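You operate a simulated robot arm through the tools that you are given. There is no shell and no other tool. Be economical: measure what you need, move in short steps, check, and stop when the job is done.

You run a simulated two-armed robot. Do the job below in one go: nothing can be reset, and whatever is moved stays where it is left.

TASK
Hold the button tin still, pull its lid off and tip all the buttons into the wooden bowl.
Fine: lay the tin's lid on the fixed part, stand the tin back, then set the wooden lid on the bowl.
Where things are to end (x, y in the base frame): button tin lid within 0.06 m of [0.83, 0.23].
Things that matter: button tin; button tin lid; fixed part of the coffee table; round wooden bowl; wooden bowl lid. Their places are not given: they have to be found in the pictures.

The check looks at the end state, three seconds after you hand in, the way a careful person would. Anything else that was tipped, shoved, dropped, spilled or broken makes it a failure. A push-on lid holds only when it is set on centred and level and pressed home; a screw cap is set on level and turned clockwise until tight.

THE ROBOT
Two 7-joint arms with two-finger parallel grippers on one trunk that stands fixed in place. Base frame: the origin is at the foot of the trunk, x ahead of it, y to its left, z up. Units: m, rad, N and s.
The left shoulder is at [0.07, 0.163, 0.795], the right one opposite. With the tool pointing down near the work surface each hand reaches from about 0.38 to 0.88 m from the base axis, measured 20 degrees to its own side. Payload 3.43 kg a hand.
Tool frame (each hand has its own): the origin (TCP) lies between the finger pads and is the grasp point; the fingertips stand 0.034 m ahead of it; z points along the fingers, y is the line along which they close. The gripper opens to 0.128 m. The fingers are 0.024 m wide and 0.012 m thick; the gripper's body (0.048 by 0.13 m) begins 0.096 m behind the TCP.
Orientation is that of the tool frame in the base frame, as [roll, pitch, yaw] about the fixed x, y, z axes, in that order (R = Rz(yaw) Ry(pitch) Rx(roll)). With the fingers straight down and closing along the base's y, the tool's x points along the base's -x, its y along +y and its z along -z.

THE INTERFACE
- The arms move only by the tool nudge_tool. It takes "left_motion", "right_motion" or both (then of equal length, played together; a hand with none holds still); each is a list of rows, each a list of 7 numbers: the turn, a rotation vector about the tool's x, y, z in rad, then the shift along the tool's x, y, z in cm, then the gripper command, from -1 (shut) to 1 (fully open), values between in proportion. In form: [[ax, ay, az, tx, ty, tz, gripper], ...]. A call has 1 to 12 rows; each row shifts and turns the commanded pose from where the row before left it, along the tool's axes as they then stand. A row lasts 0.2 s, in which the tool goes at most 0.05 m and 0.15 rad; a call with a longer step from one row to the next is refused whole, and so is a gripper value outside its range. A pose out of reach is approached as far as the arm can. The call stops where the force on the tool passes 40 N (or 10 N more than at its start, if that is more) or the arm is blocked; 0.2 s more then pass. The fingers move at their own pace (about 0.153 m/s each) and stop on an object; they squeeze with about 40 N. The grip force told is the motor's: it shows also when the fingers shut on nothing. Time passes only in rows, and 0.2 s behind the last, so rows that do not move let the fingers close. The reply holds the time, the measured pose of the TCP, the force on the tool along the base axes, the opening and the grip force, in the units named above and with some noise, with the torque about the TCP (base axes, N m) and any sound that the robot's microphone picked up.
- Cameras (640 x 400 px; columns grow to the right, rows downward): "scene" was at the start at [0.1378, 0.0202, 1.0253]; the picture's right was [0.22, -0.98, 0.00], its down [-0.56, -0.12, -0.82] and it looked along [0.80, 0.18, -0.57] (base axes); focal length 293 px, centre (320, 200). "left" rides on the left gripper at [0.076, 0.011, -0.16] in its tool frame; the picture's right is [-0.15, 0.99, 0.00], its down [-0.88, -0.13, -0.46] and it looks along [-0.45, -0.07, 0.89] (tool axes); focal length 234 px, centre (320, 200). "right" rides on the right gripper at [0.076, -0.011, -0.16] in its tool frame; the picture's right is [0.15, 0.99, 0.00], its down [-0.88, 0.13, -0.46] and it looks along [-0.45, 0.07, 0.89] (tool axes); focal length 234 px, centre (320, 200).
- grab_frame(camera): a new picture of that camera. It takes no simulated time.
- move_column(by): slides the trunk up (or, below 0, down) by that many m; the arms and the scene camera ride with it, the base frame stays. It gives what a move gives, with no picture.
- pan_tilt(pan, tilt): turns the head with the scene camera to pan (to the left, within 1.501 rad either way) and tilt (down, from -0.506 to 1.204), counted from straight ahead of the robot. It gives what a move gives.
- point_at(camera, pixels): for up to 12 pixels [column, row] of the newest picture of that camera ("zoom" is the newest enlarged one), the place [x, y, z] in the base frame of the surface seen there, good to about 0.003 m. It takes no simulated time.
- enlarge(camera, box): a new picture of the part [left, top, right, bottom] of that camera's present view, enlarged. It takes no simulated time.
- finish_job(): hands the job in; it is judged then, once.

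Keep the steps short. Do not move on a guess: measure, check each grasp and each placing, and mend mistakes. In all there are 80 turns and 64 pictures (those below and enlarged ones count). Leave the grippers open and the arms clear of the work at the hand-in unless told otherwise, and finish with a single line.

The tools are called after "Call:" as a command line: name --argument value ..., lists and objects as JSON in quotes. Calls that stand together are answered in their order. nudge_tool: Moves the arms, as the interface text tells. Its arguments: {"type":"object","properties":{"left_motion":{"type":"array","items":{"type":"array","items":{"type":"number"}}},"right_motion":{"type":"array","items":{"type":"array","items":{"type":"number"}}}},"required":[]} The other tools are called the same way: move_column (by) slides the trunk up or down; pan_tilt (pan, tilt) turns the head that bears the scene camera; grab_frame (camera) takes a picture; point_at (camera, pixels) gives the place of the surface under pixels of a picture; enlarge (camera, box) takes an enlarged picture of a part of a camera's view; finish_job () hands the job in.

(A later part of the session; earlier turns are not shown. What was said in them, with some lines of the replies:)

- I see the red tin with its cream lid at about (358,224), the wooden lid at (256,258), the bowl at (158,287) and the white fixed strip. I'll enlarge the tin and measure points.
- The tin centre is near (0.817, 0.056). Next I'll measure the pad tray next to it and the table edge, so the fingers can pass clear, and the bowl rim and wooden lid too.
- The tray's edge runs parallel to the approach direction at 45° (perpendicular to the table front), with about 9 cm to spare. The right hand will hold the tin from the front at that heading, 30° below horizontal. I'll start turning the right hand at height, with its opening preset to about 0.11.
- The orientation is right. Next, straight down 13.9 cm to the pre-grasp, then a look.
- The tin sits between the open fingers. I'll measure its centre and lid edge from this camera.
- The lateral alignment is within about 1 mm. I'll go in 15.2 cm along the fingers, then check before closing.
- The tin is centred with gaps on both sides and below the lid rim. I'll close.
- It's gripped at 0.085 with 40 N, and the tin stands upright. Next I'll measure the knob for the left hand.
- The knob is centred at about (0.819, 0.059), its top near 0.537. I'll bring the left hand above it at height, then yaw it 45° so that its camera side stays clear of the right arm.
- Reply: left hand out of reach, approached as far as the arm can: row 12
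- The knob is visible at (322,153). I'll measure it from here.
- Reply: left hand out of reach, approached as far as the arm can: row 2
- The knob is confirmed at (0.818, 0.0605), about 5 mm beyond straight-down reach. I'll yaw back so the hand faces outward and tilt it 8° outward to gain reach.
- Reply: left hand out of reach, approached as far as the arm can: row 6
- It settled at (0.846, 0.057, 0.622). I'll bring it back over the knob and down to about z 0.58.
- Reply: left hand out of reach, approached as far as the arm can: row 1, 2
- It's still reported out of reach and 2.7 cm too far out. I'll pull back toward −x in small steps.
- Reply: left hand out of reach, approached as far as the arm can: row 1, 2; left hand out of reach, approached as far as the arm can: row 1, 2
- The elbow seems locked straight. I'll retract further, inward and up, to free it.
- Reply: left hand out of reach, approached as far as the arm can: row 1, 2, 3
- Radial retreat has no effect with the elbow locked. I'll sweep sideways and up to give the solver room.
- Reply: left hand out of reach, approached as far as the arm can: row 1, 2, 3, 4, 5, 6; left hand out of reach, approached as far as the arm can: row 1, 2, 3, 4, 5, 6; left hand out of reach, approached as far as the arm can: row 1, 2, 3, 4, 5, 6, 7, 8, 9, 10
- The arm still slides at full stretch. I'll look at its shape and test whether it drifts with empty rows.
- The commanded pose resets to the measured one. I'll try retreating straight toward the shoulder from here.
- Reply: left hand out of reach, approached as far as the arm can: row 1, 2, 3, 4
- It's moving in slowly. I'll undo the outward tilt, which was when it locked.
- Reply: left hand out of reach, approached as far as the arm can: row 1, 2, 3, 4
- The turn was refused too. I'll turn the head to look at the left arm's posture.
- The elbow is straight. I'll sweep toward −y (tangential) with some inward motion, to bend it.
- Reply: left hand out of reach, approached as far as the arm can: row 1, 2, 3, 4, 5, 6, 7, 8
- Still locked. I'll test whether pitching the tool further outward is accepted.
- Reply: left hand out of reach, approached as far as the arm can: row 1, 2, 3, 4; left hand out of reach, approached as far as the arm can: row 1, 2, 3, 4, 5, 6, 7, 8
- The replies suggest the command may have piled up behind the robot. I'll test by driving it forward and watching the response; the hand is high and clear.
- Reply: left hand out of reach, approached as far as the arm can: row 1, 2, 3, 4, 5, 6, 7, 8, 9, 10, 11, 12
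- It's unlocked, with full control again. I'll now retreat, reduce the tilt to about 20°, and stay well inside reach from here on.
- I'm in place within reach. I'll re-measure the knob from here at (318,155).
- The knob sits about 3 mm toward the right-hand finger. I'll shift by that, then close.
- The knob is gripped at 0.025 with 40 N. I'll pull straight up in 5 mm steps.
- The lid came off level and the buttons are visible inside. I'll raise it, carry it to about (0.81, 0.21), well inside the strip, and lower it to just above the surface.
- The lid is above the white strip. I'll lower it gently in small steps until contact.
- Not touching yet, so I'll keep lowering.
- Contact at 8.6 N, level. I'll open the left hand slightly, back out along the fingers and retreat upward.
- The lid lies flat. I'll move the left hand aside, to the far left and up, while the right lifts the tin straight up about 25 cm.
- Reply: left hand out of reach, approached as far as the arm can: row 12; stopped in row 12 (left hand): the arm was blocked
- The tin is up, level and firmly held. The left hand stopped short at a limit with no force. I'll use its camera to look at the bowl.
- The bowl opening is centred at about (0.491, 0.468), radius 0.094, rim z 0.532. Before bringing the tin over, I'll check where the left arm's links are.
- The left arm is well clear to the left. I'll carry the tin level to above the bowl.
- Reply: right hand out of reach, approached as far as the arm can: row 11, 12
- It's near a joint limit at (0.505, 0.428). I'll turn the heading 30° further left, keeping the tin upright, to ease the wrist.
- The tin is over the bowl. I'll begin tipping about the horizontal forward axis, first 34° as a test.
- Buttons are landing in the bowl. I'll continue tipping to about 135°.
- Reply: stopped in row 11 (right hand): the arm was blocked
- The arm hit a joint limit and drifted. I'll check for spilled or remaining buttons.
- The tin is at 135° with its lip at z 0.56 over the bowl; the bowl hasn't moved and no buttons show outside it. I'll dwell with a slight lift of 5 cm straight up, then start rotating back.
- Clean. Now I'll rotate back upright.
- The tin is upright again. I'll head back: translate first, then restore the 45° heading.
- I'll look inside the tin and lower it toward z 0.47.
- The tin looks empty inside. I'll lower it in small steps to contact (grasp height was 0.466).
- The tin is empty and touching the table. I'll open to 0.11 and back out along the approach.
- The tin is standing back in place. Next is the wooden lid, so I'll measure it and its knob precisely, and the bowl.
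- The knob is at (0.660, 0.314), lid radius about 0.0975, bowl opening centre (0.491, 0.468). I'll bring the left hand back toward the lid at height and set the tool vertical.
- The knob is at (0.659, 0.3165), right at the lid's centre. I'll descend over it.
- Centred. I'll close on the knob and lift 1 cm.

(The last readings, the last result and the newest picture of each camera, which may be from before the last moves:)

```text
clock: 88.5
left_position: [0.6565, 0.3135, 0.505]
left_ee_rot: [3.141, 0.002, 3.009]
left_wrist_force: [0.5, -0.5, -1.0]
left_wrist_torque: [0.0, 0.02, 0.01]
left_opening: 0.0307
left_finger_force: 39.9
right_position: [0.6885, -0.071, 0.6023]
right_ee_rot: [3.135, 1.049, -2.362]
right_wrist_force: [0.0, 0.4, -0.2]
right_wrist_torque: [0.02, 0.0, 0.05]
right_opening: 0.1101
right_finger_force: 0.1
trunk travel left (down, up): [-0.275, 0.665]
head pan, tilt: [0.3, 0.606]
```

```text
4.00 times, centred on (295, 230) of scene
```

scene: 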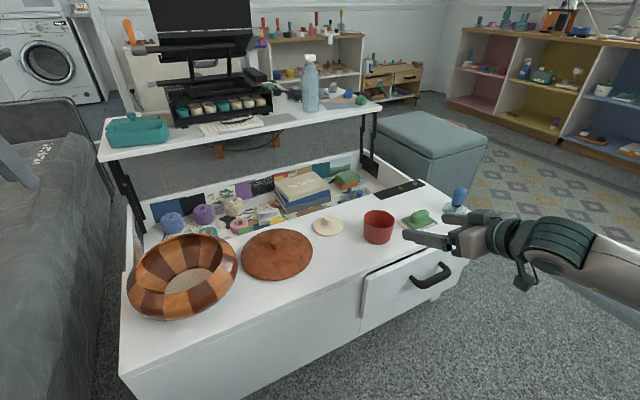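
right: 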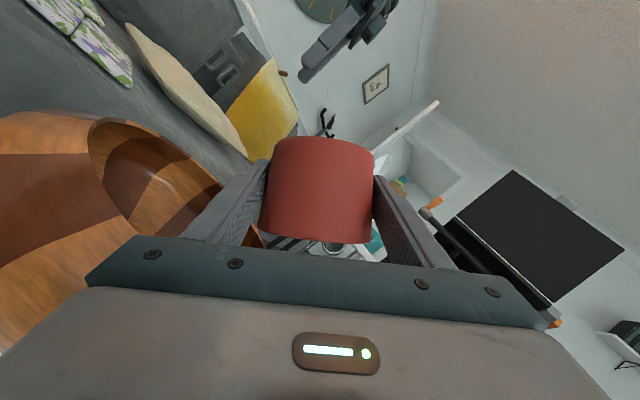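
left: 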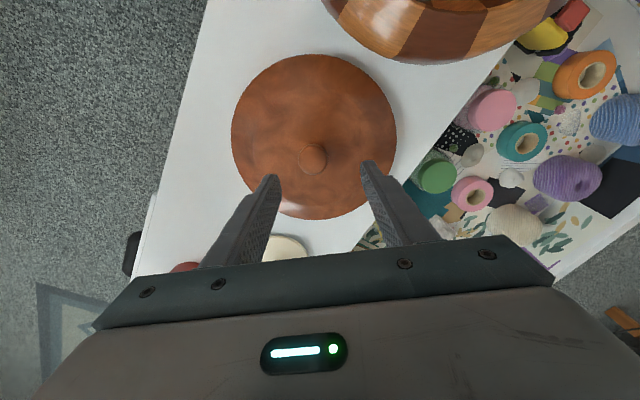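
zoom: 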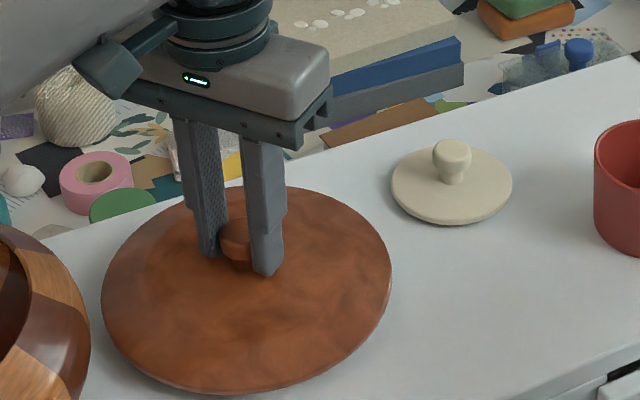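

The lid is held (0.031, 40 N) and lifts level. I'll raise it 15 cm and move it over the bowl.

Call:
nudge_tool --left_motion '[[0, 0, 0, 0, 0, -3, -1], [0, 0, 0, 0, 0, -4, -1], [0, 0, 0, 0, 0, -4, -1], [0, 0, 0, 0, 0, -4, -1], [0, 0, 0, 3.11, 2.18, 0, -1], [0, 0, 0, 3.11, 2.18, 0, -1], [0, 0, 0, 3.11, 2.18, 0, -1], [0, 0, 0, 3.11, 2.18, 0, -1], [0, 0, 0, 3.11, 2.18, 0, -1], [0, 0, 0, 3.11, 2.18, 0, -1], [0, 0, 0, 0, 0, 0, -1], [0, 0, 0, 0, 0, 0, -1]]'

Call:
enlarge --camera "scene" --box '[100, 170, 340, 340]'

```text
clock: 91.1
left_position: [0.4879, 0.4671, 0.6523]
left_ee_rot: [3.141, 0.0, 3.009]
left_wrist_force: [0.1, -0.4, -2.3]
left_wrist_torque: [0.01, 0.03, 0.01]
left_opening: 0.0306
left_finger_force: 39.7
right_position: [0.6881, -0.0701, 0.6027]
right_ee_rot: [3.136, 1.05, -2.362]
right_wrist_force: [0.7, -0.4, -0.3]
right_wrist_torque: [-0.01, 0.0, 0.0]
right_opening: 0.11
right_finger_force: 0.0
trunk travel left (down, up): [-0.275, 0.665]
head pan, tilt: [0.3, 0.606]
```

```text
2.35 times, centred on (220, 255) of scene
```

zoom: 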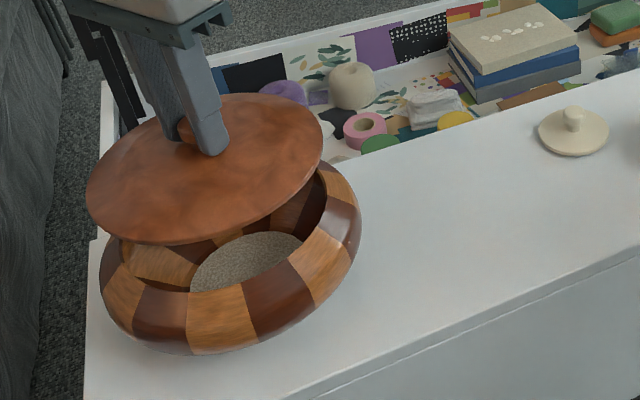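

Lowering 3.5 cm, then I'll measure the lid edge against the rim.

Call:
nudge_tool --left_motion '[[0, 0, 0, 0, 0, 1.2, -1], [0, 0, 0, 0, 0, 1.3, -1], [0, 0, 0, 0, 0, 1.0, -1], [0, 0, 0, 0, 0, 0, -1]]'

Call:
enlarge --camera "scene" --box '[110, 200, 270, 330]'

```text
clock: 92.1
left_position: [0.4882, 0.4673, 0.6205]
left_ee_rot: [-3.14, 0.001, 3.008]
left_wrist_force: [-0.4, 0.9, -1.8]
left_wrist_torque: [0.01, 0.02, -0.05]
left_opening: 0.0306
left_finger_force: 40.1
right_position: [0.6873, -0.0699, 0.6028]
right_ee_rot: [3.137, 1.049, -2.362]
right_wrist_force: [-0.1, 0.0, -0.2]
right_wrist_torque: [0.01, -0.02, 0.0]
right_opening: 0.1101
right_finger_force: 0.0
trunk travel left (down, up): [-0.275, 0.665]
head pan, tilt: [0.3, 0.606]
```

```text
3.08 times, centred on (190, 265) of scene
```

zoom: 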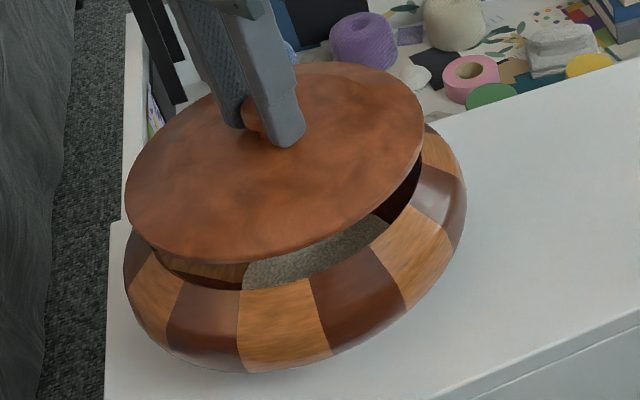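

Call:
point_at --camera "zoom" --pixels '[[127, 195], [160, 245], [210, 260], [270, 260], [330, 240], [380, 208], [420, 155], [420, 110], [385, 75], [330, 66], [150, 160], [280, 288]]'

Call:
point_at --camera "zoom" --pixels '[[240, 292], [330, 278], [375, 250], [410, 210], [300, 300], [345, 290], [395, 250], [425, 200], [435, 160], [200, 290], [150, 265], [250, 320]]'

```text
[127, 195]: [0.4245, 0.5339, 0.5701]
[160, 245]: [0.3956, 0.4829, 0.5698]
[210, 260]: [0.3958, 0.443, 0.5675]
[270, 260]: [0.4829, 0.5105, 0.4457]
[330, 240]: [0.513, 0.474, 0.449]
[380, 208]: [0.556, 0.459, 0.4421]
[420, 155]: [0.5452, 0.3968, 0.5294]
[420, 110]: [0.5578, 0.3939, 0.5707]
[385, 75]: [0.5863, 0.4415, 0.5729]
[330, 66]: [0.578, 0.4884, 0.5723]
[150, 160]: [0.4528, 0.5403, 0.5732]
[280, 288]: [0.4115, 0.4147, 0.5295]
```

```text
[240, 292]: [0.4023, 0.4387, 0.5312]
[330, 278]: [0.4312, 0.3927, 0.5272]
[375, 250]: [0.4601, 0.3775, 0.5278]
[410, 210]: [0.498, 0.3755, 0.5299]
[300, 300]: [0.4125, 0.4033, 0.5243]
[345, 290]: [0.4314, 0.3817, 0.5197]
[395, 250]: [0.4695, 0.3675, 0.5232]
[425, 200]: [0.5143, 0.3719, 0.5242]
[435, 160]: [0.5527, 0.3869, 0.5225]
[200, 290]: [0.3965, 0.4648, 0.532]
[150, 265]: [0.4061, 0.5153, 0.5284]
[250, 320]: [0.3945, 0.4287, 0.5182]
```

The lid centre (≈0.491, 0.466) matches the rim centre (≈0.490, 0.467). I'll lower it until contact.

Call:
nudge_tool --left_motion '[[0, 0, 0, 0, 0, 0.9, -1], [0, 0, 0, 0, 0, 0.7, -1], [0, 0, 0, 0, 0, 0.3, -1], [0, 0, 0, 0, 0, 0.3, -1], [0, 0, 0, 0, 0, 0, -1]]'

Call:
enlarge --camera "scene" --box '[110, 200, 270, 330]'

```text
clock: 93.3
left_position: [0.4879, 0.4658, 0.5977]
left_ee_rot: [3.141, 0.003, 3.01]
left_wrist_force: [-0.5, -0.2, -1.3]
left_wrist_torque: [-0.01, 0.04, 0.02]
left_opening: 0.0306
left_finger_force: 39.9
right_position: [0.6876, -0.0696, 0.602]
right_ee_rot: [3.138, 1.049, -2.36]
right_wrist_force: [0.8, -0.1, 0.1]
right_wrist_torque: [-0.03, 0.02, 0.01]
right_opening: 0.1102
right_finger_force: 0.0
trunk travel left (down, up): [-0.275, 0.665]
head pan, tilt: [0.3, 0.606]
```

```text
3.08 times, centred on (190, 265) of scene
```

zoom: 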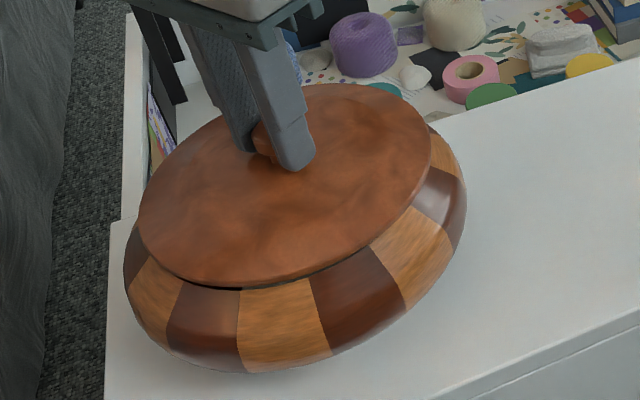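

Almost down and centred. I'll continue in 2 mm steps.

Call:
nudge_tool --left_motion '[[0, 0, 0, 0, 0, 0.2, -1], [0, 0, 0, 0, 0, 0.2, -1], [0, 0, 0, 0, 0, 0.2, -1], [0, 0, 0, 0, 0, 0, -1]]'

```text
clock: 94.3
left_position: [0.4867, 0.4678, 0.591]
left_ee_rot: [-3.141, 0.0, 3.01]
left_wrist_force: [-0.4, -0.4, -1.9]
left_wrist_torque: [0.01, 0.01, -0.04]
left_opening: 0.0305
left_finger_force: 40.4
right_position: [0.6883, -0.0708, 0.6026]
right_ee_rot: [3.136, 1.048, -2.36]
right_wrist_force: [-0.1, 0.0, 0.8]
right_wrist_torque: [0.02, -0.01, -0.02]
right_opening: 0.1104
right_finger_force: 0.0
trunk travel left (down, up): [-0.275, 0.665]
head pan, tilt: [0.3, 0.606]
```

Call:
nudge_tool --left_motion '[[0, 0, 0, 0, 0, 0.15, -1], [0, 0, 0, 0, 0, 0.15, -1], [0, 0, 0, 0, 0, 0, -1]]'

Call:
enlarge --camera "scene" --box '[110, 200, 270, 330]'

```text
clock: 95.1
left_position: [0.488, 0.4661, 0.5876]
left_ee_rot: [-3.141, -0.001, 3.008]
left_wrist_force: [0.6, -0.2, -1.5]
left_wrist_torque: [0.01, 0.02, -0.05]
left_opening: 0.0306
left_finger_force: 39.8
right_position: [0.6884, -0.0704, 0.6028]
right_ee_rot: [3.137, 1.05, -2.361]
right_wrist_force: [-0.2, 0.1, -0.2]
right_wrist_torque: [-0.03, -0.04, -0.01]
right_opening: 0.11
right_finger_force: 0.0
trunk travel left (down, up): [-0.275, 0.665]
head pan, tilt: [0.3, 0.606]
```

```text
3.08 times, centred on (190, 265) of scene
```

zoom: 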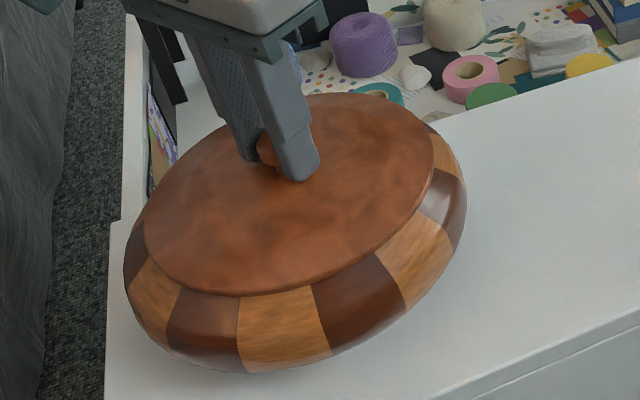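

The lid's inner step is entering without force. I'll keep lowering until it seats.

Call:
nudge_tool --left_motion '[[0, 0, 0, 0, 0, 0.15, -1], [0, 0, 0, 0, 0, 0.15, -1], [0, 0, 0, 0, 0, 0.15, -1], [0, 0, 0, 0, 0, 0, -1]]'

```text
clock: 96.1
left_position: [0.4876, 0.4671, 0.5875]
left_ee_rot: [3.137, 0.007, 3.01]
left_wrist_force: [-2.1, 1.9, 21.5]
left_wrist_torque: [0.1, 0.3, 0.01]
left_opening: 0.0309
left_finger_force: 39.2
right_position: [0.6883, -0.0698, 0.6034]
right_ee_rot: [3.139, 1.05, -2.361]
right_wrist_force: [0.4, 0.2, -0.8]
right_wrist_torque: [0.01, -0.01, -0.02]
right_opening: 0.1098
right_finger_force: 0.1
trunk travel left (down, up): [-0.275, 0.665]
head pan, tilt: [0.3, 0.606]
```

Seated with 21 N. I'll ease off, open and withdraw upward.

Call:
nudge_tool --left_motion '[[0, 0, 0, 0, 0, -0.3, -1], [0, 0, 0, 0, 0, 0, -0.5], [0, 0, 0, 0, 0, 0, -0.2], [0, 0, 0, 0, 0, 0, 0.1], [0, 0, 0, 0, 0, -2, 0.1], [0, 0, 0, 0, 0, -4, 0.1], [0, 0, 0, 0, 0, -4, 0.1], [0, 0, 0, 0, 0, -4, 0.1], [0, 0, 0, 0, 4, -1, 0.1], [0, 0, 0, 0, 4, -1, 0.1], [0, 0, 0, 0, 4, 0, 0.1]]' --right_motion '[[0, 0, 0, 0, 0, 0, 0.72], [0, 0, 0, 0, 0, 0, 0.72], [0, 0, 0, 0, 0, 0, 0.72], [0, 0, 0, 0, 0, 0, 0.72], [0, 0, 0, -2, 0, -2, 0.72], [0, 0, 0, -2, 0, -2, 0.72], [0, 0, 0, -2, 0, -2, 0.72], [0, 0, 0, -2, 0, -2, 0.72], [0, 0, 0, -2, 0, -2, 1], [0, 0, 0, 0, 0, 0, 1], [0, 0, 0, 0, 0, 0, 1]]'

Call:
grab_frame --camera "scene"

Call:
enlarge --camera "scene" --box '[110, 200, 270, 330]'

```text
clock: 98.5
left_position: [0.5059, 0.5879, 0.7473]
left_ee_rot: [3.142, 0.001, 3.008]
left_wrist_force: [0.3, 0.2, 0.9]
left_wrist_torque: [-0.04, 0.0, 0.0]
left_opening: 0.0707
left_finger_force: 0.0
right_position: [0.6639, -0.0961, 0.7361]
right_ee_rot: [3.138, 1.051, -2.362]
right_wrist_force: [0.5, -0.3, -0.1]
right_wrist_torque: [-0.01, -0.03, 0.0]
right_opening: 0.1279
right_finger_force: 0.1
trunk travel left (down, up): [-0.275, 0.665]
head pan, tilt: [0.3, 0.606]
```

```text
10 pictures are left
```

scene: 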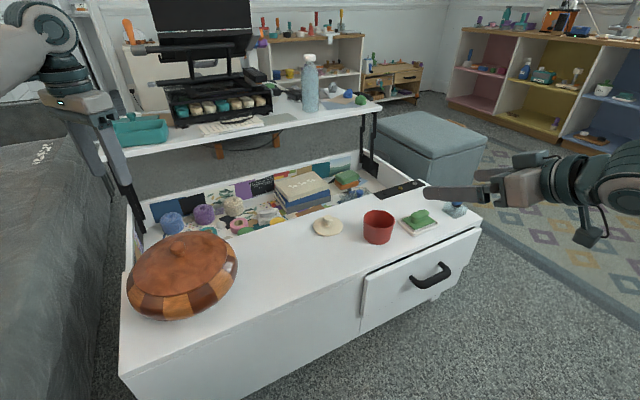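

```text
3.08 times, centred on (190, 265) of scene
```

zoom: 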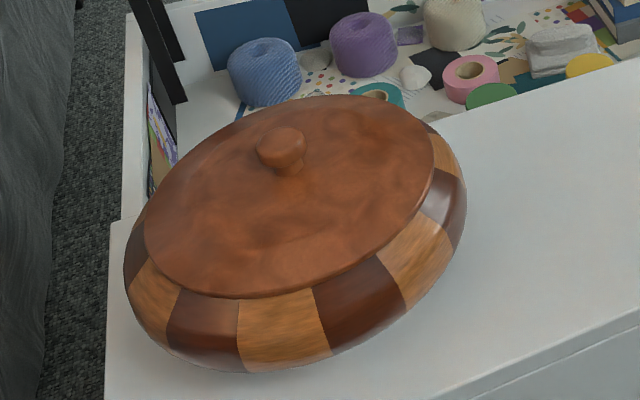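

Lid seated level and centred. Next I'll check edge heights all round, and the tin and its lid.

Call:
point_at --camera "zoom" --pixels '[[150, 225], [185, 283], [240, 292], [310, 283], [380, 245], [425, 190], [428, 145], [390, 105], [320, 98], [240, 115], [185, 155], [282, 135]]'

Call:
enlarge --camera "scene" --box '[290, 170, 480, 270]'

Call:
point_at --camera "scene" --pixels '[[327, 221], [327, 235], [314, 228], [343, 226]]'

```text
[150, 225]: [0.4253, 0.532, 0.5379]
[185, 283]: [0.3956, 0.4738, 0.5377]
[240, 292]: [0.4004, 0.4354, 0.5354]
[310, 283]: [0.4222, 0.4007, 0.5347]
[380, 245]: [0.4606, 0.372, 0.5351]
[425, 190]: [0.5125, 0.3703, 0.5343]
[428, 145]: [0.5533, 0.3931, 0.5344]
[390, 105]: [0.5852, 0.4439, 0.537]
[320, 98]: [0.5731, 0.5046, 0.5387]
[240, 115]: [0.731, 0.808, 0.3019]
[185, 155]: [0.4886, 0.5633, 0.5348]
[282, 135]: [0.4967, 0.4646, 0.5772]
```

```text
3.37 times, centred on (385, 220) of scene
```

zoom: 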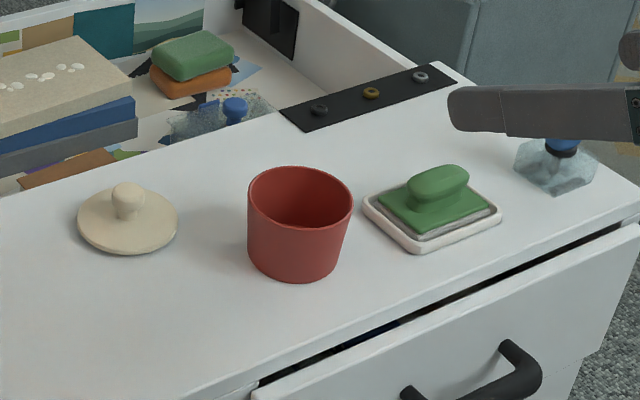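

```text
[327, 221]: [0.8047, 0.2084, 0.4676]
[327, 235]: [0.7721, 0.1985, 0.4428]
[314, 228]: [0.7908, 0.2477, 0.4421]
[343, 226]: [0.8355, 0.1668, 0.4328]
```

Everything is level and in place. The tin lid is at about (0.813, 0.212), 0.025 m from its target. Last, I'll open the left gripper fully with a small upward move, then hand in.

Call:
nudge_tool --left_motion '[[0, 0, 0, 0, 0, -2, 0.6], [0, 0, 0, 0, 0, -2, 1], [0, 0, 0, 0, 0, 0, 1], [0, 0, 0, 0, 0, 0, 1]]'

Call:
finish_job

```text
clock: 99.5
left_position: [0.5051, 0.5843, 0.7854]
left_ee_rot: [-3.142, 0.001, 3.01]
left_wrist_force: [0.6, -0.2, -0.1]
left_wrist_torque: [-0.03, 0.0, 0.0]
left_opening: 0.1279
left_finger_force: 0.0
right_position: [0.6638, -0.097, 0.7353]
right_ee_rot: [3.136, 1.049, -2.363]
right_wrist_force: [-0.2, 0.5, 0.2]
right_wrist_torque: [0.01, -0.01, -0.01]
right_opening: 0.1281
right_finger_force: 0.1
trunk travel left (down, up): [-0.275, 0.665]
head pan, tilt: [0.3, 0.606]
```

```text
The job is handed in.
```

Job handed in: the buttons are in the bowl with the wooden lid seated on it, the empty tin is back in its place, and its lid lies on the fixed part about 0.025 m from the target, with no spilled buttons seen.
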